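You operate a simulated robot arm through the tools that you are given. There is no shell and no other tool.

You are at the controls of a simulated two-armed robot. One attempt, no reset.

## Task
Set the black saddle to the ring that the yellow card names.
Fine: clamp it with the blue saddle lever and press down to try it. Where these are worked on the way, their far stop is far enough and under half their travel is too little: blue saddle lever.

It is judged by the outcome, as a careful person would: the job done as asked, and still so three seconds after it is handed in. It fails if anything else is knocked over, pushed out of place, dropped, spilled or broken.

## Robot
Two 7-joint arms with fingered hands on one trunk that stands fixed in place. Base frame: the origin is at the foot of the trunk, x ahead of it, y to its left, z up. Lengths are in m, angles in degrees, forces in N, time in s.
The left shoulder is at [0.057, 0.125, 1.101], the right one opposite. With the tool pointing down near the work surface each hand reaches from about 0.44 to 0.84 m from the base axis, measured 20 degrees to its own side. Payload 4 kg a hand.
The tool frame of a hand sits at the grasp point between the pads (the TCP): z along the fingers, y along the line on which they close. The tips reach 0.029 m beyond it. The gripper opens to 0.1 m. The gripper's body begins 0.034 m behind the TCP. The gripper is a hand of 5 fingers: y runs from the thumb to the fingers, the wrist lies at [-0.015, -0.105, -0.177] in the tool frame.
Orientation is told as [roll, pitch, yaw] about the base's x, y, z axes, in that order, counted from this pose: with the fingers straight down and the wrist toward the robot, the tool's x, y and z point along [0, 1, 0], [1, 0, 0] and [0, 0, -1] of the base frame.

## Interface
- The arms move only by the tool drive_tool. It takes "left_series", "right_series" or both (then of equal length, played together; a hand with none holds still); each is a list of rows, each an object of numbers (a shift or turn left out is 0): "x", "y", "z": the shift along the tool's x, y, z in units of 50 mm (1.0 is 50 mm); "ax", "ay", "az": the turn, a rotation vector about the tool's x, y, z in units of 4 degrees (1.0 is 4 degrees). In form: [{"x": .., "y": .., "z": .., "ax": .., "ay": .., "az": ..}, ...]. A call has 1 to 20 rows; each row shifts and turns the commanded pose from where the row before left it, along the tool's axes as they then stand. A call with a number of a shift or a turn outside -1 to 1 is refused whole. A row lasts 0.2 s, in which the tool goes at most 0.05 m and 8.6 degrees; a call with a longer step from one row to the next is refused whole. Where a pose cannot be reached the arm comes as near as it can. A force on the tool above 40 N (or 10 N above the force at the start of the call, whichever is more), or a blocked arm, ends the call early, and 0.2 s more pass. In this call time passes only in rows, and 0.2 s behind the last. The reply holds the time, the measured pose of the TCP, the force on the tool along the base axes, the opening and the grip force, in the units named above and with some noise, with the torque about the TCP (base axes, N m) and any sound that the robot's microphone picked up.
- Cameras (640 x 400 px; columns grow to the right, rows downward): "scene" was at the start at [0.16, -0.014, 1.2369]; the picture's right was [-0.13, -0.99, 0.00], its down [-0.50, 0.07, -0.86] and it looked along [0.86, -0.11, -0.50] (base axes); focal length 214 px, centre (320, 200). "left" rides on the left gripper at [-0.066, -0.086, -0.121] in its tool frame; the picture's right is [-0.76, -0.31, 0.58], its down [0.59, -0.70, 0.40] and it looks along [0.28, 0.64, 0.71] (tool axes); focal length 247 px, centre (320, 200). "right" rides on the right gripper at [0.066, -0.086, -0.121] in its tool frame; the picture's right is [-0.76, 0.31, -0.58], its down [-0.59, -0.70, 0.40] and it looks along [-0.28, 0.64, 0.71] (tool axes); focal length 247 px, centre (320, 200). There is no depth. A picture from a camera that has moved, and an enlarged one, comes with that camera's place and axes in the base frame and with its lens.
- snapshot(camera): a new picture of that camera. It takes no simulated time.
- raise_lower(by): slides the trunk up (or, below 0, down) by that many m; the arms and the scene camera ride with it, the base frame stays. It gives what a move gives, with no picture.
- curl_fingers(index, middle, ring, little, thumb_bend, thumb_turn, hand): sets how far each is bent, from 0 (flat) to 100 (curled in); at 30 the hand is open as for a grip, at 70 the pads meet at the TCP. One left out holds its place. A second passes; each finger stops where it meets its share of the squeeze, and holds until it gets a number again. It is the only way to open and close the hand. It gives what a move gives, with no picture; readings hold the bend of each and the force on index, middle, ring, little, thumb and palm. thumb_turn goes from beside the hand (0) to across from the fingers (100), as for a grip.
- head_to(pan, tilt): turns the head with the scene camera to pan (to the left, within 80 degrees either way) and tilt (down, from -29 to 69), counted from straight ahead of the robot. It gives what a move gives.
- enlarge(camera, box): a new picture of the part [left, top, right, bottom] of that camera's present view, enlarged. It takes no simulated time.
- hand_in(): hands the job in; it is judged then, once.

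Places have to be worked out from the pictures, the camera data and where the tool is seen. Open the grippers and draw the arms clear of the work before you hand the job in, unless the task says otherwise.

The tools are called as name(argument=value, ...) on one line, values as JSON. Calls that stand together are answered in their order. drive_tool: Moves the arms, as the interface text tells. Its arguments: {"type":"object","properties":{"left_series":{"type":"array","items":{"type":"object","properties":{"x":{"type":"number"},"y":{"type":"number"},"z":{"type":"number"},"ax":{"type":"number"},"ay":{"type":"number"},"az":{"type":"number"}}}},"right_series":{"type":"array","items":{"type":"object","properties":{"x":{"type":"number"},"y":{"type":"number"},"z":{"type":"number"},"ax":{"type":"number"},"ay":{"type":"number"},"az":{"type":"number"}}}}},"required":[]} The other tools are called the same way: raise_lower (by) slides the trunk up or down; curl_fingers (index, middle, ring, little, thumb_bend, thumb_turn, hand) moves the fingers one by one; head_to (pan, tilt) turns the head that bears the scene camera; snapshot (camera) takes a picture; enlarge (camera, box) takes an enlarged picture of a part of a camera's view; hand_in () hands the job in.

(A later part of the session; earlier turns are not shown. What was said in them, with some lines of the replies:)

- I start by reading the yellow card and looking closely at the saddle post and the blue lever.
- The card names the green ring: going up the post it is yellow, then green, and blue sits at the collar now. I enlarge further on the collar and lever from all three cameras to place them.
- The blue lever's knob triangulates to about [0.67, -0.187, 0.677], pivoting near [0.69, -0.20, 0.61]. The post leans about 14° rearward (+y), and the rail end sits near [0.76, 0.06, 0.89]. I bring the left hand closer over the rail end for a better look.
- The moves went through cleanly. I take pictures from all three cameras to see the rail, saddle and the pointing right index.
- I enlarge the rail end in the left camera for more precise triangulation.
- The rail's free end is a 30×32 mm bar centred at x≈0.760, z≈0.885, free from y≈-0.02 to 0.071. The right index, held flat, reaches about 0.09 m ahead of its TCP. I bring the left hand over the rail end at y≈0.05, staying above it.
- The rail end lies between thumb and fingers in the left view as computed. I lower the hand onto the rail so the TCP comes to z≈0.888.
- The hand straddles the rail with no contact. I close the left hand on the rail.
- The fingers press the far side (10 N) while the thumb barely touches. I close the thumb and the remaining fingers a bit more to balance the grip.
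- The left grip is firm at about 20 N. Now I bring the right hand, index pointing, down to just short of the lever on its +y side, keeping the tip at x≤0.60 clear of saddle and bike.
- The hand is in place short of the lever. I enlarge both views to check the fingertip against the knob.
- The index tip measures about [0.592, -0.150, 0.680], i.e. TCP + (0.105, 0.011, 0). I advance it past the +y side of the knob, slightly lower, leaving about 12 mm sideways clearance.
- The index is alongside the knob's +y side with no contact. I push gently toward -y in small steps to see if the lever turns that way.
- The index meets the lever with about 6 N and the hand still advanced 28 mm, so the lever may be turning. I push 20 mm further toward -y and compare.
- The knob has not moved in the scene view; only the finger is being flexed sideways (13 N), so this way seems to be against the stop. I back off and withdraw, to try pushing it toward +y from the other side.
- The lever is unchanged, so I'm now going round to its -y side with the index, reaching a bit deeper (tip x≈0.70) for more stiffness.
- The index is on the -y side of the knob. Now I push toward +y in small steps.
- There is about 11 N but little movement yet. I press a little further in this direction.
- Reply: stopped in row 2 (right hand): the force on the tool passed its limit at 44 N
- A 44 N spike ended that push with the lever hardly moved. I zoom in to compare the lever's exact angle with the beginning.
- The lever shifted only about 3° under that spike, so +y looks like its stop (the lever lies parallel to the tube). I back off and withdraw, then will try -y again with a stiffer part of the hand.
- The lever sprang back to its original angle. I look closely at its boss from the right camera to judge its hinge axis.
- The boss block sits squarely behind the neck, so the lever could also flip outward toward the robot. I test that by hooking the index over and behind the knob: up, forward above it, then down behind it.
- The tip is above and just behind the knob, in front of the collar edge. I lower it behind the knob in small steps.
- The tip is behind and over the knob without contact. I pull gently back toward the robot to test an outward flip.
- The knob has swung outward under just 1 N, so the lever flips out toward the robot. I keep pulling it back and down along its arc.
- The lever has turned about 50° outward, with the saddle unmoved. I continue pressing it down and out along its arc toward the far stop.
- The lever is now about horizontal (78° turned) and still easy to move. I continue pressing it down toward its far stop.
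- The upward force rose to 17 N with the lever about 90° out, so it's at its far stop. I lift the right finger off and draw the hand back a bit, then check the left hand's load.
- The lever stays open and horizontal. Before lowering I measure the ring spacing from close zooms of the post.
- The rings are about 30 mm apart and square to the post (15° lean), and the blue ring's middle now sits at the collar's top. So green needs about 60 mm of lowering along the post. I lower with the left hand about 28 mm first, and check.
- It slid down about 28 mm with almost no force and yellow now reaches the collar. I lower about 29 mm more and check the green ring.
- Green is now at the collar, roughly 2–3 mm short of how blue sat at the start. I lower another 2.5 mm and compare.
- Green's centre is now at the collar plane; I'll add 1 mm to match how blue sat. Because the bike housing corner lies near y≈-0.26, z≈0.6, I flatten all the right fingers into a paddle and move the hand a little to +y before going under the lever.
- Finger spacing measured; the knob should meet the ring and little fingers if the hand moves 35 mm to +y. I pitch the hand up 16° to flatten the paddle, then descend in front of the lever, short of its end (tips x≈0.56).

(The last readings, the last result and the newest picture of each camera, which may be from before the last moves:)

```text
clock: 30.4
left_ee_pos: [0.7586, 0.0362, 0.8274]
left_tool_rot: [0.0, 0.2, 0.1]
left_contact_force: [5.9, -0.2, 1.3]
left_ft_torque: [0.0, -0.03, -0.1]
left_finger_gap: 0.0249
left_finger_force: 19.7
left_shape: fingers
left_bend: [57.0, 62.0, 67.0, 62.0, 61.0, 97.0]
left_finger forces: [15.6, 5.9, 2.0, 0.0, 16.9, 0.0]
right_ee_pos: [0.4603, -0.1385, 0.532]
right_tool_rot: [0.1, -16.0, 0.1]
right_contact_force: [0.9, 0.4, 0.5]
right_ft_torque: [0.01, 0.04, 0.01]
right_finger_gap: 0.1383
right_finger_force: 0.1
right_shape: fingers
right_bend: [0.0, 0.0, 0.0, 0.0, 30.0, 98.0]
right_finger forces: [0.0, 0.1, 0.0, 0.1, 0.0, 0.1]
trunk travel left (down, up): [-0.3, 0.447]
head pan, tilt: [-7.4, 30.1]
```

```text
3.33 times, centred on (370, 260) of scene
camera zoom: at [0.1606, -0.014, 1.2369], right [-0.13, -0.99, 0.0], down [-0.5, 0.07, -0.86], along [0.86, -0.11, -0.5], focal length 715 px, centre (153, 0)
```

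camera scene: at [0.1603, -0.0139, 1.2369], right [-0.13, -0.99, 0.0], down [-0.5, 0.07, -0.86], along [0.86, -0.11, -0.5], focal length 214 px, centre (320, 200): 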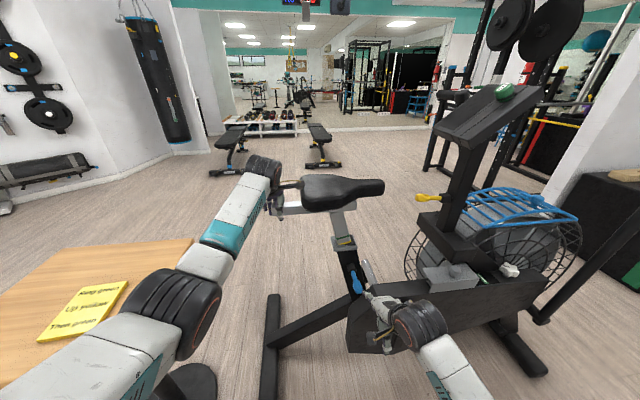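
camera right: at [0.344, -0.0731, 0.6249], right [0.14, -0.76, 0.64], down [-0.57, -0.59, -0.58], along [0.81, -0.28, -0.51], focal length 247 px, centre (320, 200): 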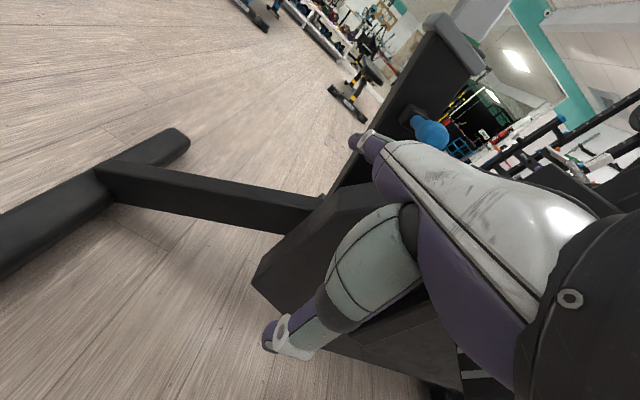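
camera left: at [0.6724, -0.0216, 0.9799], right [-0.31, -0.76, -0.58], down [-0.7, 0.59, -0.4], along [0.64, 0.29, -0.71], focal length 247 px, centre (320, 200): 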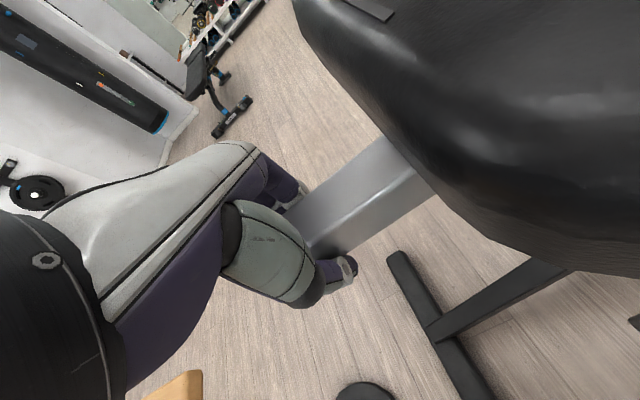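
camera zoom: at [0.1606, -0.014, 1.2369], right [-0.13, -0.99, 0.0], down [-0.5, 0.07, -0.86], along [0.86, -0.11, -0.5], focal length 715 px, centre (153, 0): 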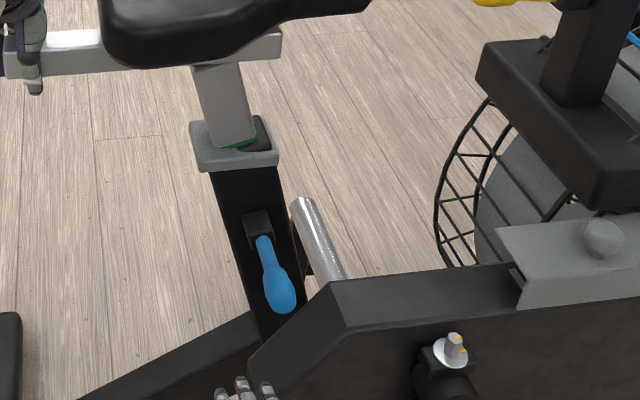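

The view shows the housing slope; at the paddle's y range its surface is at z≤0.53, so there is room. I slide the paddle forward under the lever's bulb.

drive_tool(right_series=[{"y": 0.48, "z": 0.2}, {"y": 0.51, "z": 0.147}, {"y": 0.51, "z": 0.147}])

snapshot(camera="right")

enlarge(camera="scene", box=[310, 200, 430, 320])

```text
clock: 31.2
left_ee_pos: [0.7589, 0.0364, 0.8258]
left_tool_rot: [0.1, 0.2, 0.1]
left_contact_force: [6.9, -0.2, -1.3]
left_ft_torque: [0.03, -0.07, -0.1]
left_finger_gap: 0.0251
left_finger_force: 20.4
left_shape: fingers
left_bend: [57.0, 62.0, 67.0, 62.0, 61.0, 97.0]
left_finger forces: [15.9, 6.4, 1.9, 0.0, 17.0, 0.0]
right_ee_pos: [0.539, -0.1399, 0.5281]
right_tool_rot: [0.1, -15.9, 0.0]
right_contact_force: [0.0, -0.2, 0.0]
right_ft_torque: [-0.02, 0.0, 0.01]
right_finger_gap: 0.1386
right_finger_force: 0.1
right_shape: fingers
right_bend: [0.0, 0.0, 0.0, 0.0, 30.0, 98.0]
right_finger forces: [0.2, 0.0, 0.1, 0.0, 0.0, 0.0]
trunk travel left (down, up): [-0.3, 0.447]
head pan, tilt: [-7.4, 30.1]
```

```text
taken
camera right: at [0.4232, -0.0732, 0.622], right [0.14, -0.76, 0.64], down [-0.57, -0.59, -0.58], along [0.81, -0.28, -0.51], focal length 247 px, centre (320, 200)
```

right: 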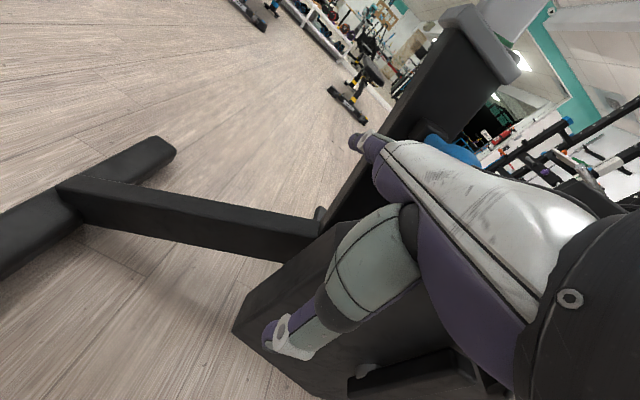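

```text
3.33 times, centred on (370, 260) of scene
camera zoom: at [0.1606, -0.014, 1.2368], right [-0.13, -0.99, 0.0], down [-0.5, 0.07, -0.86], along [0.86, -0.11, -0.5], focal length 715 px, centre (153, 0)
```

zoom: 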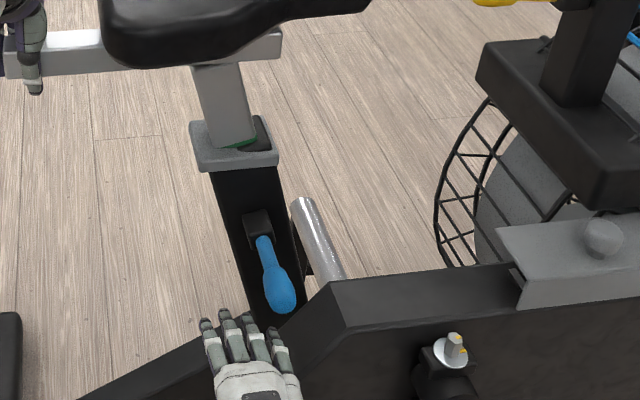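

The little and ring fingertips are beneath the bulb, with no contact yet. I raise the paddle along the lever's arc, up and slightly forward.

drive_tool(right_series=[{"x": -0.1, "y": 0.066, "z": -0.23}, {"x": -0.06, "y": 0.077, "z": -0.269}, {"y": 0.116, "z": -0.258}, {"y": 0.154, "z": -0.247}, {"y": 0.18, "z": -0.2}])

snapshot(camera="right")

enlarge(camera="scene", box=[310, 200, 430, 320])

```text
clock: 32.4
left_ee_pos: [0.7575, 0.0372, 0.8265]
left_tool_rot: [0.1, 0.2, 0.1]
left_contact_force: [5.6, 0.2, -1.4]
left_ft_torque: [0.01, -0.02, -0.09]
left_finger_gap: 0.0251
left_finger_force: 19.9
left_shape: fingers
left_bend: [57.0, 62.0, 67.0, 62.0, 61.0, 97.0]
left_finger forces: [15.2, 6.0, 1.8, 0.0, 17.1, 0.0]
right_ee_pos: [0.5512, -0.1477, 0.5966]
right_tool_rot: [0.0, -16.0, 0.1]
right_contact_force: [-0.2, 2.2, -1.5]
right_ft_torque: [-0.08, 0.1, 0.21]
right_finger_gap: 0.1384
right_finger_force: 1.6
right_shape: fingers
right_bend: [0.0, 0.0, 1.0, 0.0, 30.0, 98.0]
right_finger forces: [0.0, 0.0, 3.0, 0.0, 0.1, 0.0]
trunk travel left (down, up): [-0.3, 0.447]
head pan, tilt: [-7.4, 30.1]
```

```text
taken
camera right: at [0.4347, -0.0813, 0.6892], right [0.14, -0.76, 0.64], down [-0.57, -0.59, -0.58], along [0.81, -0.28, -0.51], focal length 247 px, centre (320, 200)
```

right: 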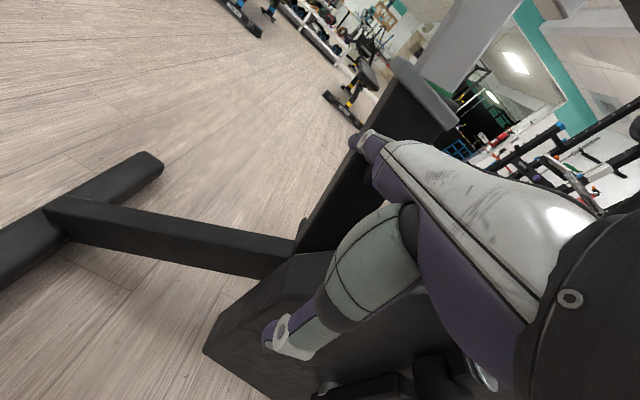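

```text
3.33 times, centred on (370, 260) of scene
camera zoom: at [0.1607, -0.0138, 1.2368], right [-0.13, -0.99, 0.0], down [-0.5, 0.06, -0.86], along [0.86, -0.11, -0.5], focal length 715 px, centre (153, 0)
```

zoom: 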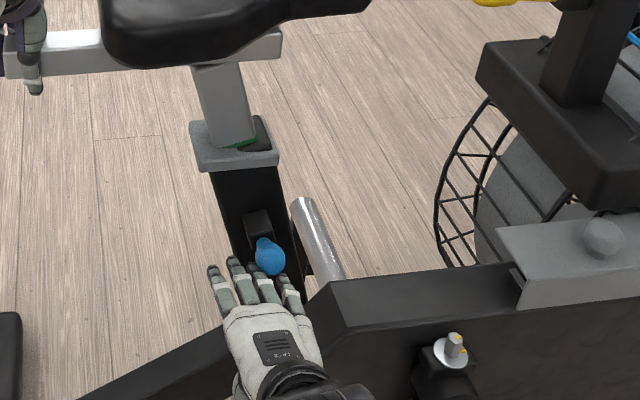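

The bulb is rising, now about half closed and sitting between ring and little fingers. I continue up and forward along the arc.

drive_tool(right_series=[{"y": 0.18, "z": -0.2}, {"y": 0.21, "z": -0.15}, {"y": 0.225, "z": -0.06}])

enlarge(camera="scene", box=[310, 200, 390, 300])

```text
clock: 33.2
left_ee_pos: [0.7578, 0.0373, 0.8268]
left_tool_rot: [0.1, 0.1, 0.2]
left_contact_force: [5.6, -0.8, -1.8]
left_ft_torque: [0.0, -0.01, -0.08]
left_finger_gap: 0.0249
left_finger_force: 19.9
left_shape: fingers
left_bend: [57.0, 62.0, 67.0, 62.0, 61.0, 97.0]
left_finger forces: [15.5, 6.2, 1.7, 0.0, 17.1, 0.1]
right_ee_pos: [0.5755, -0.1474, 0.6254]
right_tool_rot: [0.0, -16.0, 0.0]
right_contact_force: [-2.4, 2.4, -0.9]
right_ft_torque: [-0.05, 0.0, 0.14]
right_finger_gap: 0.1383
right_finger_force: 1.8
right_shape: fingers
right_bend: [0.0, 0.0, 2.0, 0.0, 30.0, 98.0]
right_finger forces: [0.1, 0.0, 3.4, 0.0, 0.0, 0.1]
trunk travel left (down, up): [-0.3, 0.447]
head pan, tilt: [-7.4, 30.1]
```

```text
4.00 times, centred on (350, 250) of scene
camera zoom: at [0.1607, -0.0138, 1.2368], right [-0.13, -0.99, 0.0], down [-0.5, 0.06, -0.86], along [0.86, -0.11, -0.5], focal length 858 px, centre (200, 0)
```

zoom: 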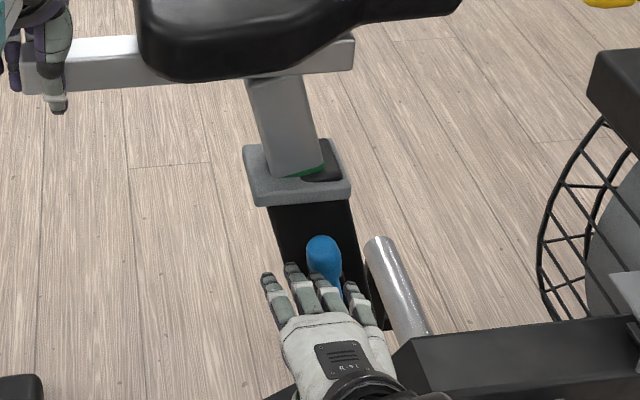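

The knob is back at its starting spot in the picture. I push further forward (+x) to make sure it's fully home against its stop.

drive_tool(right_series=[{"y": 0.115, "z": 0.033}, {"y": 0.115, "z": 0.033}, {"y": 0.115, "z": 0.033}])

enlarge(camera="scene", box=[310, 200, 390, 300])

snapshot(camera="right")

```text
clock: 34.0
left_ee_pos: [0.7576, 0.0379, 0.8282]
left_tool_rot: [0.1, 0.2, 0.1]
left_contact_force: [7.2, -1.8, -3.8]
left_ft_torque: [0.01, 0.0, -0.1]
left_finger_gap: 0.0253
left_finger_force: 20.3
left_shape: fingers
left_bend: [57.0, 62.0, 67.0, 62.0, 61.0, 97.0]
left_finger forces: [16.0, 6.6, 1.5, 0.1, 16.9, 0.0]
right_ee_pos: [0.5928, -0.1468, 0.6236]
right_tool_rot: [0.2, -15.9, 0.0]
right_contact_force: [-7.0, 6.9, -2.9]
right_ft_torque: [-0.11, -0.01, 0.4]
right_finger_gap: 0.1385
right_finger_force: 5.3
right_shape: fingers
right_bend: [0.0, 0.0, 5.0, 0.0, 30.0, 98.0]
right_finger forces: [0.0, 0.1, 10.3, 0.0, 0.1, 0.1]
trunk travel left (down, up): [-0.3, 0.447]
head pan, tilt: [-7.4, 30.1]
```

```text
4.00 times, centred on (350, 250) of scene
camera zoom: at [0.1606, -0.0137, 1.2368], right [-0.13, -0.99, 0.0], down [-0.5, 0.06, -0.86], along [0.86, -0.11, -0.5], focal length 858 px, centre (200, 0)
```

zoom: 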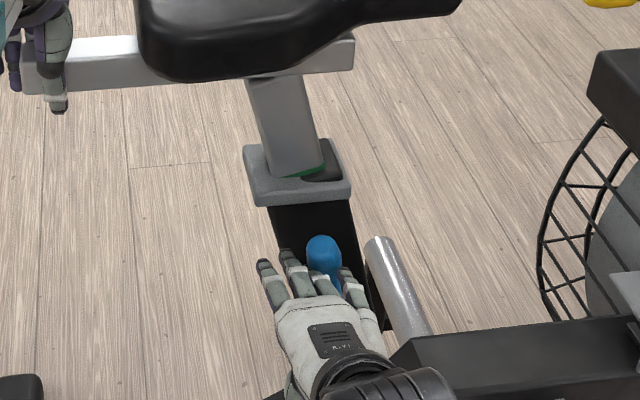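

```text
taken
camera right: at [0.4762, -0.0812, 0.7166], right [0.14, -0.76, 0.64], down [-0.57, -0.59, -0.58], along [0.81, -0.28, -0.51], focal length 247 px, centre (320, 200)
```

right: 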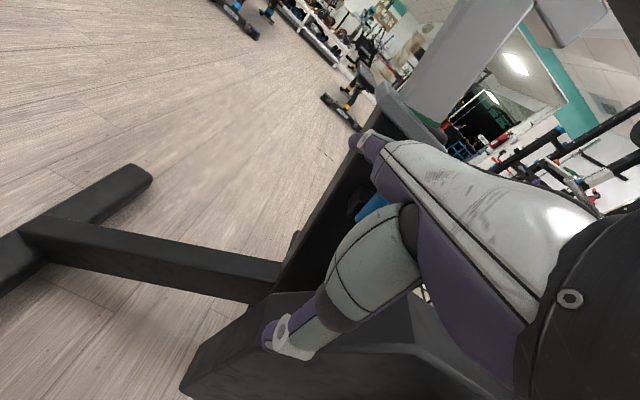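

The ring finger presses with 10 N and the knob no longer moves, so it's at its stop. I withdraw the right hand and compare the lever with its starting picture.

drive_tool(right_series=[{"y": -0.3, "z": -0.08}, {"y": -0.6, "z": -0.17}, {"y": -0.7, "z": -0.2}, {"y": -0.7, "z": -0.2}])

enlarge(camera="scene", box=[310, 200, 390, 300])

enlarge(camera="scene", box=[325, 220, 365, 255])

enlarge(camera="scene", box=[335, 250, 370, 285])

```text
clock: 35.0
left_ee_pos: [0.7582, 0.0372, 0.8281]
left_tool_rot: [0.1, 0.2, 0.1]
left_contact_force: [2.5, 0.2, -1.5]
left_ft_torque: [0.02, 0.0, -0.08]
left_finger_gap: 0.0249
left_finger_force: 19.2
left_shape: fingers
left_bend: [57.0, 62.0, 67.0, 62.0, 61.0, 97.0]
left_finger forces: [13.9, 5.5, 1.7, 0.0, 17.7, 0.1]
right_ee_pos: [0.4731, -0.1489, 0.6231]
right_tool_rot: [0.0, -16.0, 0.0]
right_contact_force: [-0.3, 0.6, 0.3]
right_ft_torque: [0.02, 0.02, 0.0]
right_finger_gap: 0.1382
right_finger_force: 0.1
right_shape: fingers
right_bend: [0.0, 0.0, 0.0, 0.0, 30.0, 98.0]
right_finger forces: [0.1, 0.1, 0.0, 0.0, 0.1, 0.0]
trunk travel left (down, up): [-0.3, 0.447]
head pan, tilt: [-7.4, 30.1]
```

```text
4.00 times, centred on (350, 250) of scene
camera zoom: at [0.161, -0.014, 1.2368], right [-0.13, -0.99, 0.0], down [-0.5, 0.07, -0.86], along [0.86, -0.11, -0.5], focal length 858 px, centre (200, 0)
```

zoom: 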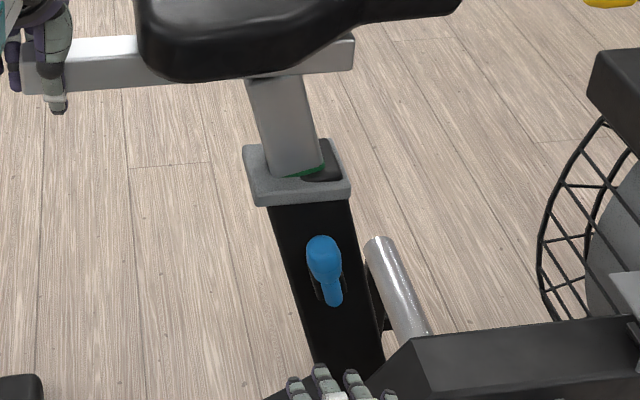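

```text
11.43 times, centred on (345, 238) of scene
camera zoom: at [0.161, -0.014, 1.2368], right [-0.13, -0.99, 0.0], down [-0.5, 0.07, -0.86], along [0.86, -0.11, -0.5], focal length 2451 px, centre (34, -229)
```

zoom: 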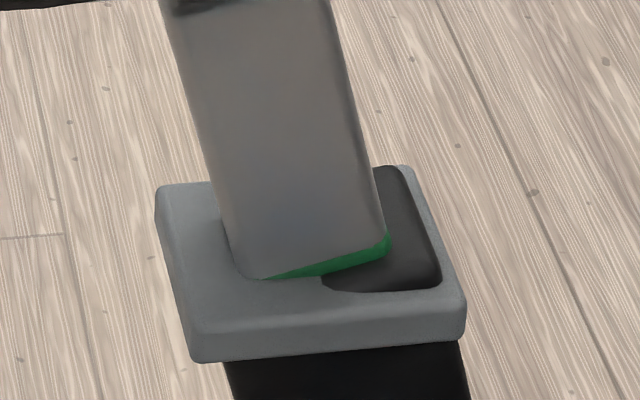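

```text
11.43 times, centred on (352, 268) of scene
camera zoom: at [0.161, -0.014, 1.2368], right [-0.13, -0.99, 0.0], down [-0.5, 0.07, -0.86], along [0.86, -0.11, -0.5], focal length 2451 px, centre (-51, -571)
```

zoom: 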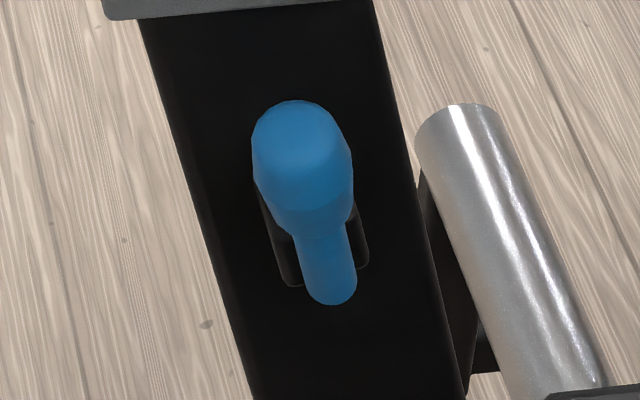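

The lever looks exactly as at the start (clamped), and green now sits at the collar as blue did. I release the left grip and check that the saddle stays.

curl_fingers(hand="left", index=30, middle=30, ring=30, little=30, thumb_bend=30)

enlarge(camera="scene", box=[325, 220, 365, 255])

snapshot(camera="left")

```text
clock: 36.0
left_ee_pos: [0.7577, 0.0372, 0.8276]
left_tool_rot: [0.1, 0.0, 0.1]
left_contact_force: [-0.1, 0.2, 0.8]
left_ft_torque: [-0.02, 0.01, 0.02]
left_finger_gap: 0.0987
left_finger_force: 0.1
left_shape: fingers
left_bend: [30.0, 30.0, 30.0, 30.0, 30.0, 97.0]
left_finger forces: [0.0, 0.1, 0.0, 0.0, 0.0, 0.0]
right_ee_pos: [0.4734, -0.1474, 0.6238]
right_tool_rot: [-0.1, -16.0, 0.0]
right_contact_force: [-0.6, -0.1, -0.2]
right_ft_torque: [0.0, -0.01, 0.01]
right_finger_gap: 0.1382
right_finger_force: 0.2
right_shape: fingers
right_bend: [0.0, 0.0, 0.0, 0.0, 30.0, 98.0]
right_finger forces: [0.1, 0.1, 0.0, 0.0, 0.1, 0.1]
trunk travel left (down, up): [-0.3, 0.447]
head pan, tilt: [-7.4, 30.1]
```

```text
11.43 times, centred on (345, 238) of scene
camera zoom: at [0.16, -0.0139, 1.2369], right [-0.13, -0.99, 0.0], down [-0.5, 0.06, -0.86], along [0.86, -0.11, -0.5], focal length 2451 px, centre (34, -229)
```

zoom: 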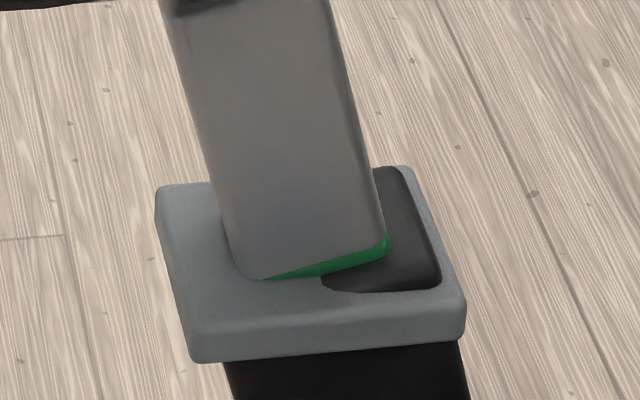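

```text
taken
camera left: at [0.6718, -0.0296, 0.9492], right [-0.31, -0.76, -0.58], down [-0.71, 0.59, -0.4], along [0.64, 0.29, -0.71], focal length 247 px, centre (320, 200)
```

left: 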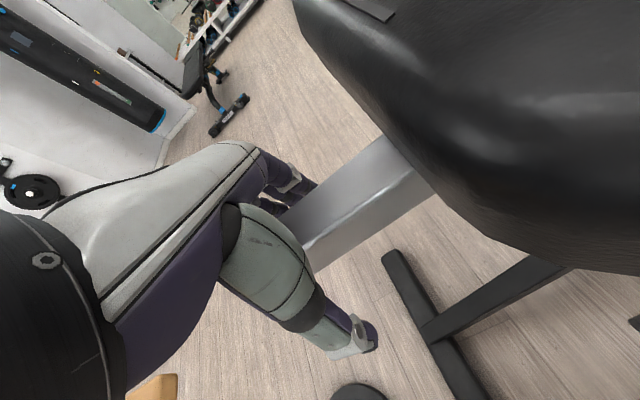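

The saddle holds with the grip open. I lift the left hand straight up off the rail.

drive_tool(left_series=[{"z": -0.5}, {"z": -0.8}, {"z": -0.8}, {"z": -0.8}, {"z": -0.8}, {"z": -0.7}])

curl_fingers(hand="left", index=100, middle=100, ring=100, little=100, thumb_bend=100)

snapshot(camera="left")

snapshot(camera="scene")

```text
clock: 37.4
left_ee_pos: [0.757, 0.0367, 1.0471]
left_tool_rot: [0.0, 0.1, 0.1]
left_contact_force: [-1.0, 0.0, 0.4]
left_ft_torque: [-0.01, 0.0, 0.02]
left_finger_gap: 0.0989
left_finger_force: 0.1
left_shape: fingers
left_bend: [30.0, 30.0, 30.0, 30.0, 30.0, 97.0]
left_finger forces: [0.0, 0.0, 0.0, 0.0, 0.0, 0.1]
right_ee_pos: [0.4724, -0.1489, 0.6241]
right_tool_rot: [0.0, -16.0, 0.0]
right_contact_force: [0.3, -0.1, 0.1]
right_ft_torque: [-0.02, -0.02, 0.02]
right_finger_gap: 0.1384
right_finger_force: 0.0
right_shape: fingers
right_bend: [0.0, 0.0, 0.0, 0.0, 30.0, 98.0]
right_finger forces: [0.0, 0.0, 0.0, 0.0, 0.0, 0.1]
trunk travel left (down, up): [-0.3, 0.447]
head pan, tilt: [-7.4, 30.1]
```

```text
clock: 38.4
left_ee_pos: [0.7582, 0.0369, 1.0462]
left_tool_rot: [0.2, 0.1, 0.1]
left_contact_force: [0.0, -0.8, -0.3]
left_ft_torque: [0.0, -0.03, 0.0]
left_finger_gap: 0.0021
left_finger_force: 0.1
left_shape: fingers
left_bend: [83.0, 100.0, 100.0, 100.0, 89.0, 97.0]
left_finger forces: [0.0, 0.1, 0.1, 0.1, 0.0, 0.0]
right_ee_pos: [0.4733, -0.1481, 0.6244]
right_tool_rot: [0.0, -15.9, 0.0]
right_contact_force: [-0.2, 0.0, 0.5]
right_ft_torque: [0.01, 0.04, -0.02]
right_finger_gap: 0.1384
right_finger_force: 0.1
right_shape: fingers
right_bend: [0.0, 0.0, 0.0, 0.0, 30.0, 98.0]
right_finger forces: [0.0, 0.0, 0.0, 0.0, 0.0, 0.0]
trunk travel left (down, up): [-0.3, 0.447]
head pan, tilt: [-7.4, 30.1]
```

```text
taken
camera left: at [0.6719, -0.029, 1.1685], right [-0.31, -0.76, -0.58], down [-0.71, 0.59, -0.4], along [0.64, 0.29, -0.71], focal length 247 px, centre (320, 200)
```

left: 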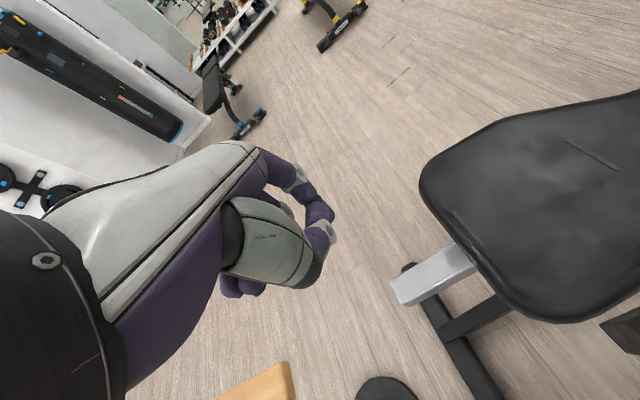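

```text
taken
camera scene: at [0.16, -0.0139, 1.237], right [-0.13, -0.99, 0.0], down [-0.5, 0.06, -0.86], along [0.86, -0.11, -0.5], focal length 214 px, centre (320, 200)
```

scene: 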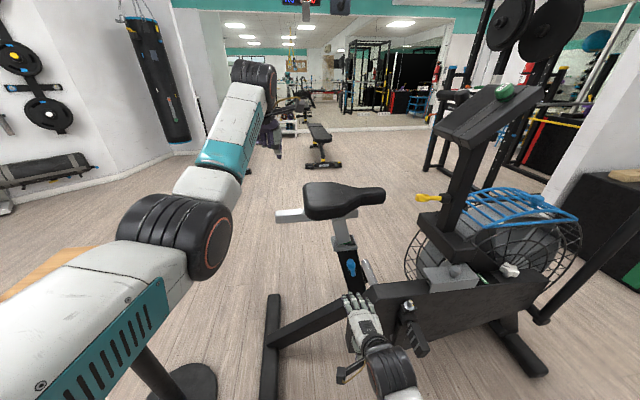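

Saddle and lever are steady. I move the left fist over the saddle's middle, above the post, then start lowering.

drive_tool(left_series=[{"x": -0.68}, {"x": -0.68}, {"x": -0.68}, {"x": -0.68}, {"z": 0.4}, {"z": 0.4}, {"z": 0.4}])

snapshot(camera="left")

enlarge(camera="scene", box=[230, 120, 400, 240])

```text
clock: 40.0
left_ee_pos: [0.75, -0.0954, 0.9813]
left_tool_rot: [0.1, 0.1, 0.1]
left_contact_force: [0.4, -0.6, -0.7]
left_ft_torque: [0.03, -0.02, 0.0]
left_finger_gap: 0.0043
left_finger_force: 0.1
left_shape: fingers
left_bend: [89.0, 100.0, 100.0, 100.0, 97.0, 97.0]
left_finger forces: [0.1, 0.0, 0.0, 0.0, 0.0, 0.1]
left hand out of reach, approached as far as the arm can: row 4
right_ee_pos: [0.4724, -0.1472, 0.6234]
right_tool_rot: [0.1, -15.9, 0.1]
right_contact_force: [-0.1, -0.8, -0.1]
right_ft_torque: [-0.01, -0.02, -0.01]
right_finger_gap: 0.1385
right_finger_force: 0.3
right_shape: fingers
right_bend: [0.0, 0.0, 0.0, 0.0, 30.0, 98.0]
right_finger forces: [0.0, 0.0, 0.0, 0.1, 0.1, 0.0]
trunk travel left (down, up): [-0.3, 0.447]
head pan, tilt: [-7.4, 30.1]
```

```text
taken
camera left: at [0.6644, -0.1619, 1.1037], right [-0.31, -0.76, -0.58], down [-0.7, 0.59, -0.4], along [0.64, 0.29, -0.71], focal length 247 px, centre (320, 200)
```

left: 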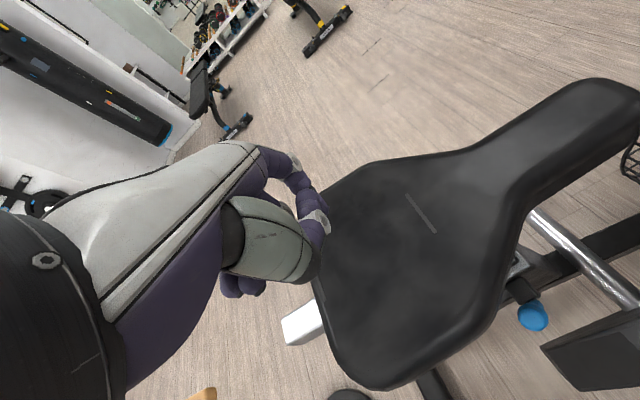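

```text
3.33 times, centred on (315, 180) of scene
camera zoom: at [0.1601, -0.0141, 1.2369], right [-0.13, -0.99, 0.0], down [-0.5, 0.07, -0.86], along [0.86, -0.11, -0.5], focal length 715 px, centre (337, 267)
```

zoom: 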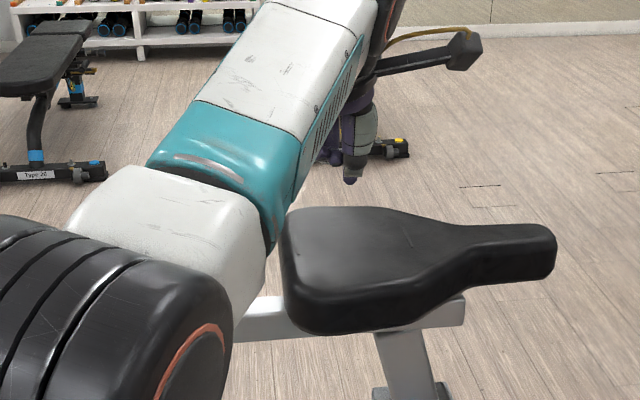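

The fist is above the saddle, with about 5 cm to go. I lower in 5 mm steps until I feel contact.

drive_tool(left_series=[{"z": 0.12}, {"z": 0.12}, {"z": 0.12}, {"z": 0.12}, {"z": 0.12}, {"z": 0.12}])

snapshot(camera="left")

snapshot(camera="scene")

```text
clock: 41.4
left_ee_pos: [0.7502, -0.0956, 0.9469]
left_tool_rot: [0.1, 0.1, 0.1]
left_contact_force: [0.0, -0.4, 0.5]
left_ft_torque: [0.01, 0.02, 0.01]
left_finger_gap: 0.0041
left_finger_force: 0.1
left_shape: fingers
left_bend: [90.0, 100.0, 100.0, 100.0, 97.0, 97.0]
left_finger forces: [0.0, 0.0, 0.1, 0.0, 0.0, 0.1]
right_ee_pos: [0.4736, -0.1476, 0.6237]
right_tool_rot: [0.0, -16.0, -0.1]
right_contact_force: [-0.1, -0.5, 0.3]
right_ft_torque: [0.02, 0.01, -0.02]
right_finger_gap: 0.1385
right_finger_force: 0.1
right_shape: fingers
right_bend: [0.0, 0.0, 0.0, 0.0, 30.0, 98.0]
right_finger forces: [0.1, 0.0, 0.0, 0.0, 0.0, 0.1]
trunk travel left (down, up): [-0.3, 0.447]
head pan, tilt: [-7.4, 30.1]
```

```text
taken
camera left: at [0.665, -0.1619, 1.0673], right [-0.31, -0.76, -0.58], down [-0.71, 0.59, -0.4], along [0.64, 0.29, -0.71], focal length 247 px, centre (320, 200)
```

left: 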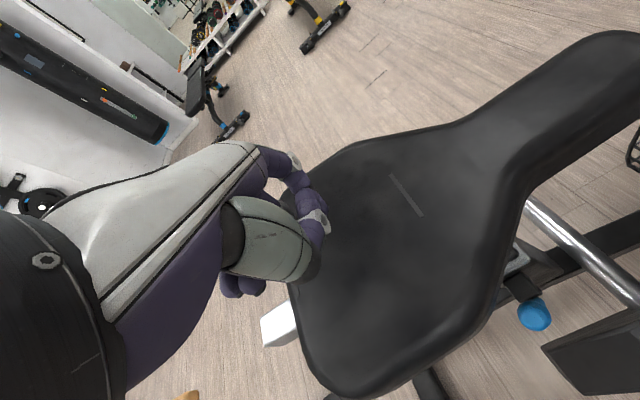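

```text
taken
camera scene: at [0.1601, -0.014, 1.2369], right [-0.13, -0.99, 0.0], down [-0.5, 0.07, -0.86], along [0.86, -0.11, -0.5], focal length 214 px, centre (320, 200)
```

scene: 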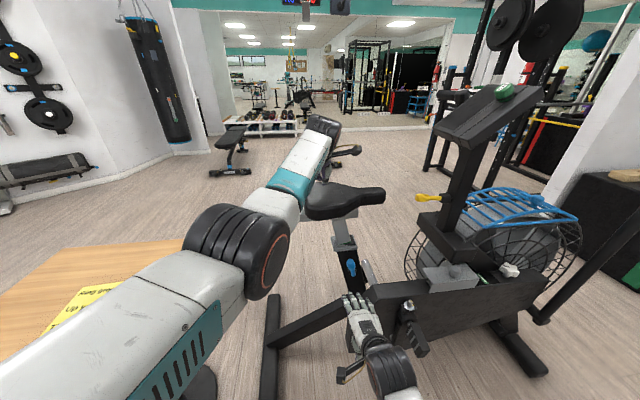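

No contact yet at TCP z 0.947. I keep lowering in small steps.

drive_tool(left_series=[{"z": 0.1}, {"z": 0.1}, {"z": 0.1}, {"z": 0.1}, {"z": 0.1}, {"z": 0.1}, {"z": 0.1}])

```text
clock: 43.0
left_ee_pos: [0.7505, -0.0953, 0.9166]
left_tool_rot: [0.0, -0.5, 0.2]
left_contact_force: [2.6, 0.6, 18.9]
left_ft_torque: [-0.26, -0.5, 0.08]
left_finger_gap: 0.0004
left_finger_force: 12.8
left_shape: fingers
left_bend: [100.0, 100.0, 100.0, 100.0, 100.0, 97.0]
left_finger forces: [25.3, 0.0, 0.0, 0.0, 0.0, 0.1]
right_ee_pos: [0.4723, -0.1469, 0.6261]
right_tool_rot: [0.0, -16.1, -0.1]
right_contact_force: [-0.2, -0.2, 0.9]
right_ft_torque: [-0.01, -0.01, 0.0]
right_finger_gap: 0.1383
right_finger_force: 0.1
right_shape: fingers
right_bend: [0.0, 0.0, 0.0, 0.0, 30.0, 98.0]
right_finger forces: [0.0, 0.0, 0.0, 0.1, 0.1, 0.1]
trunk travel left (down, up): [-0.3, 0.447]
head pan, tilt: [-7.4, 30.1]
```

Contact with about 19 N on the saddle. I check the ring at the collar, then press a little more.

enlarge(camera="scene", box=[325, 220, 365, 255])

drive_tool(left_series=[{"z": 0.06}, {"z": 0.06}])

enlarge(camera="scene", box=[325, 220, 365, 255])

```text
11.43 times, centred on (345, 238) of scene
camera zoom: at [0.1582, -0.0136, 1.2375], right [-0.13, -0.99, 0.0], down [-0.5, 0.06, -0.87], along [0.86, -0.11, -0.5], focal length 2451 px, centre (34, -229)
```

zoom: 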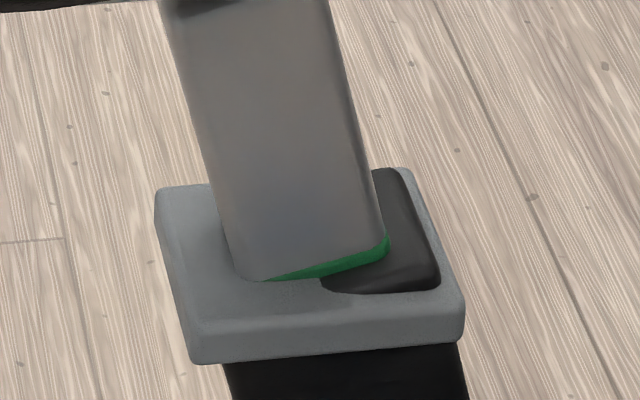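

```text
clock: 43.6
left_ee_pos: [0.7498, -0.0952, 0.9132]
left_tool_rot: [0.0, -0.7, 0.2]
left_contact_force: [4.4, 0.8, 28.1]
left_ft_torque: [-0.35, -0.76, 0.07]
left_finger_gap: 0.0003
left_finger_force: 17.6
left_shape: fingers
left_bend: [100.0, 100.0, 100.0, 100.0, 100.0, 97.0]
left_finger forces: [34.6, 0.0, 0.0, 0.0, 0.0, 0.1]
right_ee_pos: [0.4703, -0.1479, 0.6249]
right_tool_rot: [-0.1, -16.1, 0.0]
right_contact_force: [-0.3, 0.5, 0.4]
right_ft_torque: [0.0, 0.01, -0.02]
right_finger_gap: 0.1385
right_finger_force: 0.0
right_shape: fingers
right_bend: [0.0, 0.0, 0.0, 0.0, 30.0, 98.0]
right_finger forces: [0.1, 0.1, 0.1, 0.0, 0.1, 0.1]
trunk travel left (down, up): [-0.3, 0.447]
head pan, tilt: [-7.4, 30.1]
```

```text
11.43 times, centred on (345, 238) of scene
camera zoom: at [0.1572, -0.0135, 1.2376], right [-0.13, -0.99, 0.0], down [-0.5, 0.06, -0.87], along [0.86, -0.11, -0.5], focal length 2451 px, centre (34, -229)
```

zoom: 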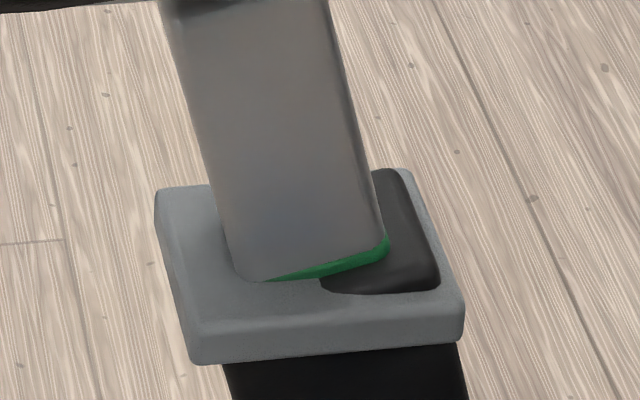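

The saddle holds at 28 N with the ring unmoved. I press slightly harder and hold a moment for a fair try.

drive_tool(left_series=[{"z": 0.06}, {"z": 0.04}, {}, {}])

enlarge(camera="scene", box=[325, 220, 365, 255])

```text
clock: 44.6
left_ee_pos: [0.7517, -0.0964, 0.9121]
left_tool_rot: [-0.1, -1.0, 0.1]
left_contact_force: [5.1, 2.5, 35.0]
left_ft_torque: [-0.39, -0.9, 0.11]
left_finger_gap: 0.0002
left_finger_force: 20.8
left_shape: fingers
left_bend: [100.0, 100.0, 100.0, 100.0, 100.0, 97.0]
left_finger forces: [42.0, 0.0, 0.0, 0.1, 0.1, 0.0]
right_ee_pos: [0.4714, -0.1478, 0.6258]
right_tool_rot: [0.0, -16.2, 0.0]
right_contact_force: [0.0, 1.0, -0.4]
right_ft_torque: [0.0, -0.02, 0.0]
right_finger_gap: 0.1387
right_finger_force: 0.0
right_shape: fingers
right_bend: [0.0, 0.0, 0.0, 0.0, 30.0, 98.0]
right_finger forces: [0.1, 0.0, 0.0, 0.1, 0.0, 0.1]
trunk travel left (down, up): [-0.3, 0.447]
head pan, tilt: [-7.4, 30.1]
```

```text
11.43 times, centred on (345, 238) of scene
camera zoom: at [0.1567, -0.0132, 1.2376], right [-0.13, -0.99, 0.0], down [-0.5, 0.06, -0.87], along [0.86, -0.11, -0.5], focal length 2451 px, centre (34, -229)
```

zoom: 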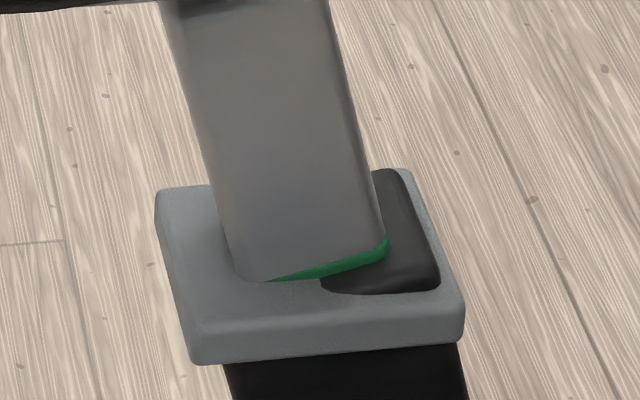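

It holds at 35 N with the ring unchanged. I lift the left fist off and away, and raise the right hand back along its earlier path.

drive_tool(left_series=[{"z": -0.3}, {"z": -0.7}, {"z": -0.8}, {"z": -0.8}, {"x": 0.6, "z": -0.3}, {"x": 0.7}, {"x": 0.7}, {"x": 0.6, "y": -0.5}, {"x": 0.5, "y": -0.6}, {"y": -0.8}, {"y": -0.8}])

drive_tool(right_series=[{"ax": 1}, {"ax": 1}, {"ax": 1}, {"ax": 1}, {"x": -0.4, "z": -0.7}, {"x": -0.4, "z": -0.7}, {"x": -0.4, "z": -0.7}, {"x": -0.4, "z": -0.7}, {"x": -0.4, "z": -0.7}, {"x": -0.4, "z": -0.7}, {"x": -0.4, "z": -0.7}, {"x": -0.4, "z": -0.7}, {"x": -0.4, "z": -0.7}, {"x": -0.4, "z": -0.7}, {"x": -0.4, "z": -0.7}, {"x": -0.4, "z": -0.7}])

```text
clock: 47.0
left_ee_pos: [0.6136, 0.0588, 1.0443]
left_tool_rot: [0.0, 0.2, 0.1]
left_contact_force: [0.0, 0.7, 0.6]
left_ft_torque: [-0.01, 0.0, -0.02]
left_finger_gap: 0.0034
left_finger_force: 0.2
left_shape: fingers
left_bend: [98.0, 100.0, 100.0, 100.0, 100.0, 97.0]
left_finger forces: [0.0, 0.0, 0.1, 0.0, 0.1, 0.0]
right_ee_pos: [0.4728, -0.1481, 0.6241]
right_tool_rot: [0.0, -16.0, 0.1]
right_contact_force: [0.4, -0.1, 0.0]
right_ft_torque: [0.02, -0.02, 0.03]
right_finger_gap: 0.1384
right_finger_force: 0.1
right_shape: fingers
right_bend: [0.0, 0.0, 0.0, 0.0, 30.0, 98.0]
right_finger forces: [0.0, 0.0, 0.0, 0.1, 0.1, 0.0]
trunk travel left (down, up): [-0.3, 0.447]
head pan, tilt: [-7.4, 30.1]
```

```text
clock: 50.4
left_ee_pos: [0.616, 0.0578, 1.0463]
left_tool_rot: [0.0, 0.0, 0.1]
left_contact_force: [-0.7, 0.0, 0.2]
left_ft_torque: [0.0, 0.01, -0.01]
left_finger_gap: 0.0031
left_finger_force: 0.0
left_shape: fingers
left_bend: [98.0, 100.0, 100.0, 100.0, 100.0, 97.0]
left_finger forces: [0.1, 0.0, 0.0, 0.0, 0.1, 0.1]
right_ee_pos: [0.4739, -0.389, 1.0457]
right_tool_rot: [0.1, 0.0, 0.0]
right_contact_force: [1.0, -0.2, 0.3]
right_ft_torque: [0.04, -0.01, 0.0]
right_finger_gap: 0.1388
right_finger_force: 0.0
right_shape: fingers
right_bend: [0.0, 0.0, 0.0, 0.0, 30.0, 98.0]
right_finger forces: [0.1, 0.1, 0.0, 0.0, 0.0, 0.0]
trunk travel left (down, up): [-0.3, 0.447]
head pan, tilt: [-7.4, 30.1]
```

Both arms are clear of the bike. I draw the left hand further back toward its start pose, open both hands, and take final looks.

drive_tool(left_series=[{"x": 0.6, "y": -0.3, "z": -0.2}, {"x": 0.6, "y": -0.3, "z": -0.2}, {"x": 0.6, "y": -0.3, "z": -0.2}])

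curl_fingers(hand="left", index=30, middle=30, ring=30, little=30, thumb_bend=30)

curl_fingers(hand="right", index=30, middle=30, ring=30, little=30, thumb_bend=30)

snapshot(camera="scene")

enlarge(camera="scene", box=[325, 220, 365, 255])

enlarge(camera="scene", box=[310, 200, 390, 300])

snapshot(camera="right")

```text
clock: 51.2
left_ee_pos: [0.6134, 0.1529, 1.0553]
left_tool_rot: [0.1, 0.0, 0.2]
left_contact_force: [0.1, -0.3, -0.2]
left_ft_torque: [0.01, 0.02, -0.04]
left_finger_gap: 0.003
left_finger_force: 0.1
left_shape: fingers
left_bend: [98.0, 100.0, 100.0, 100.0, 100.0, 97.0]
left_finger forces: [0.1, 0.0, 0.0, 0.0, 0.0, 0.1]
left hand out of reach, approached as far as the arm can: row 1, 2, 3
right_ee_pos: [0.474, -0.3887, 1.0444]
right_tool_rot: [0.0, 0.0, 0.0]
right_contact_force: [0.5, 0.7, -0.2]
right_ft_torque: [0.01, -0.02, -0.02]
right_finger_gap: 0.1385
right_finger_force: 0.1
right_shape: fingers
right_bend: [0.0, 0.0, 0.0, 0.0, 30.0, 98.0]
right_finger forces: [0.1, 0.0, 0.0, 0.0, 0.1, 0.1]
trunk travel left (down, up): [-0.3, 0.447]
head pan, tilt: [-7.4, 30.1]
```

```text
clock: 52.2
left_ee_pos: [0.6123, 0.154, 1.0557]
left_tool_rot: [0.2, 0.0, 0.2]
left_contact_force: [0.2, -1.3, 1.1]
left_ft_torque: [0.0, -0.02, 0.0]
left_finger_gap: 0.0982
left_finger_force: 0.2
left_shape: fingers
left_bend: [30.0, 30.0, 30.0, 30.0, 30.0, 97.0]
left_finger forces: [0.0, 0.0, 0.1, 0.1, 0.0, 0.0]
right_ee_pos: [0.4728, -0.3888, 1.0433]
right_tool_rot: [0.0, -0.1, 0.0]
right_contact_force: [0.2, 0.4, -0.2]
right_ft_torque: [0.02, 0.0, -0.04]
right_finger_gap: 0.1384
right_finger_force: 0.1
right_shape: fingers
right_bend: [0.0, 0.0, 0.0, 0.0, 30.0, 98.0]
right_finger forces: [0.0, 0.0, 0.0, 0.0, 0.1, 0.1]
trunk travel left (down, up): [-0.3, 0.447]
head pan, tilt: [-7.4, 30.1]
```

```text
clock: 53.2
left_ee_pos: [0.6112, 0.1522, 1.0551]
left_tool_rot: [0.2, 0.0, 0.2]
left_contact_force: [0.0, 0.0, 0.3]
left_ft_torque: [-0.01, 0.03, -0.02]
left_finger_gap: 0.0981
left_finger_force: 0.0
left_shape: fingers
left_bend: [30.0, 30.0, 30.0, 30.0, 30.0, 97.0]
left_finger forces: [0.0, 0.0, 0.0, 0.1, 0.0, 0.1]
right_ee_pos: [0.4734, -0.3877, 1.0433]
right_tool_rot: [0.0, 0.0, 0.0]
right_contact_force: [0.1, 0.3, 0.3]
right_ft_torque: [0.0, -0.01, -0.01]
right_finger_gap: 0.0988
right_finger_force: 0.1
right_shape: fingers
right_bend: [30.0, 30.0, 30.0, 30.0, 30.0, 98.0]
right_finger forces: [0.1, 0.0, 0.0, 0.1, 0.0, 0.0]
trunk travel left (down, up): [-0.3, 0.447]
head pan, tilt: [-7.4, 30.1]
```

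```text
taken
camera scene: at [0.16, -0.0141, 1.2369], right [-0.13, -0.99, 0.0], down [-0.5, 0.07, -0.86], along [0.86, -0.11, -0.5], focal length 214 px, centre (320, 200)
```

scene: 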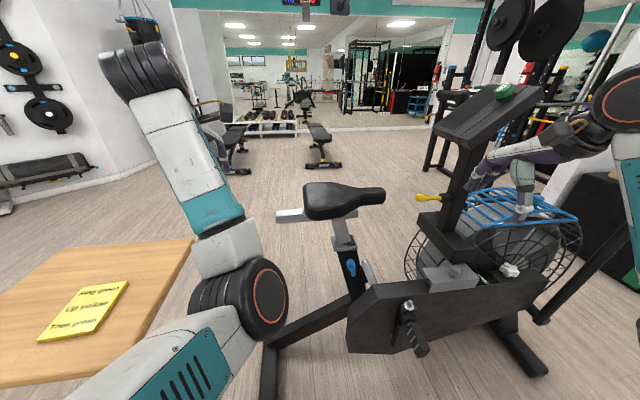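

```text
11.43 times, centred on (345, 238) of scene
camera zoom: at [0.16, -0.0141, 1.2369], right [-0.13, -0.99, 0.0], down [-0.5, 0.07, -0.86], along [0.86, -0.11, -0.5], focal length 2451 px, centre (34, -229)
```

zoom: 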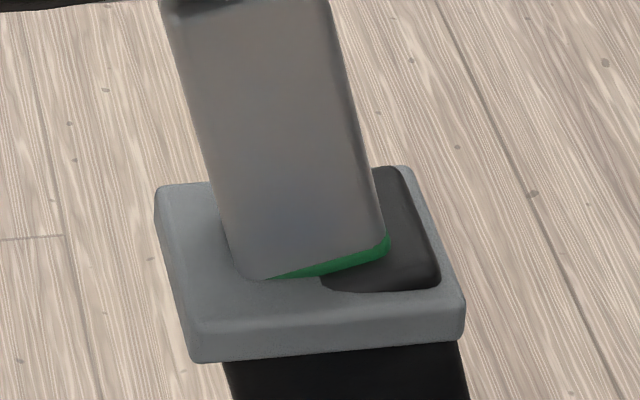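

```text
4.00 times, centred on (350, 250) of scene
camera zoom: at [0.16, -0.0141, 1.2369], right [-0.13, -0.99, 0.0], down [-0.5, 0.07, -0.86], along [0.86, -0.11, -0.5], focal length 858 px, centre (200, 0)
```

zoom: 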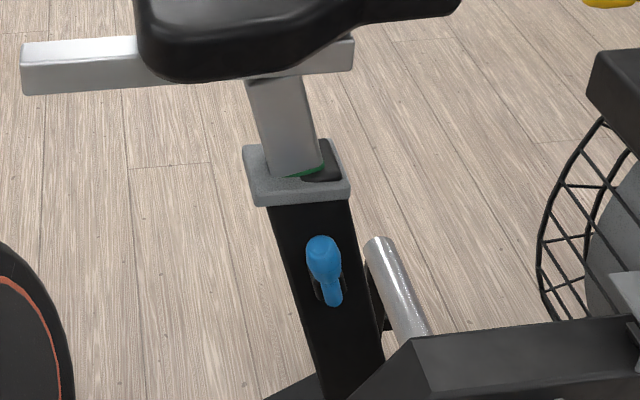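

```text
taken
camera right: at [0.388, -0.3223, 1.1649], right [0.31, -0.76, 0.58], down [-0.7, -0.59, -0.4], along [0.64, -0.28, -0.71], focal length 247 px, centre (320, 200)
```

right: 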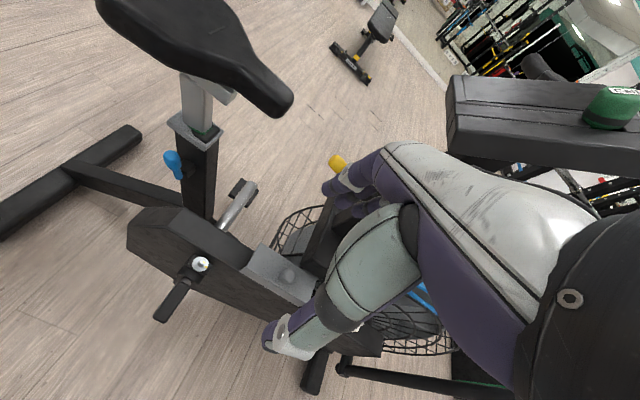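

The green ring sits at the collar just as blue did at the start, and the saddle held when I pressed it. The lever is back in its clamped position, both hands are open and clear, and nothing else has moved. I hand the job in.

hand_in()

```text
The job is handed in.
```

The saddle is set to the green ring named on the yellow card, clamped with the blue lever, and tried. I handed it in without seeing the verdict.

- **Setting:** I opened the lever to its far stop and lowered the saddle about 58 mm. The green ring now sits at the top of the collar, within a millimetre or two of where the blue ring sat at the start.
- **Clamping:** The lever is back in the same position it had at the start, against its stop.
- **Trial:** I pressed down on the saddle with up to 35 N, and the ring did not move.
- **Lever direction:** I first pushed the lever sideways both ways, with one brief spike to 44 N, before finding that it flips outward. It returned to its place and looks unchanged.

Both hands are open and clear of the bike. In the last pictures nothing else had been moved or knocked over.
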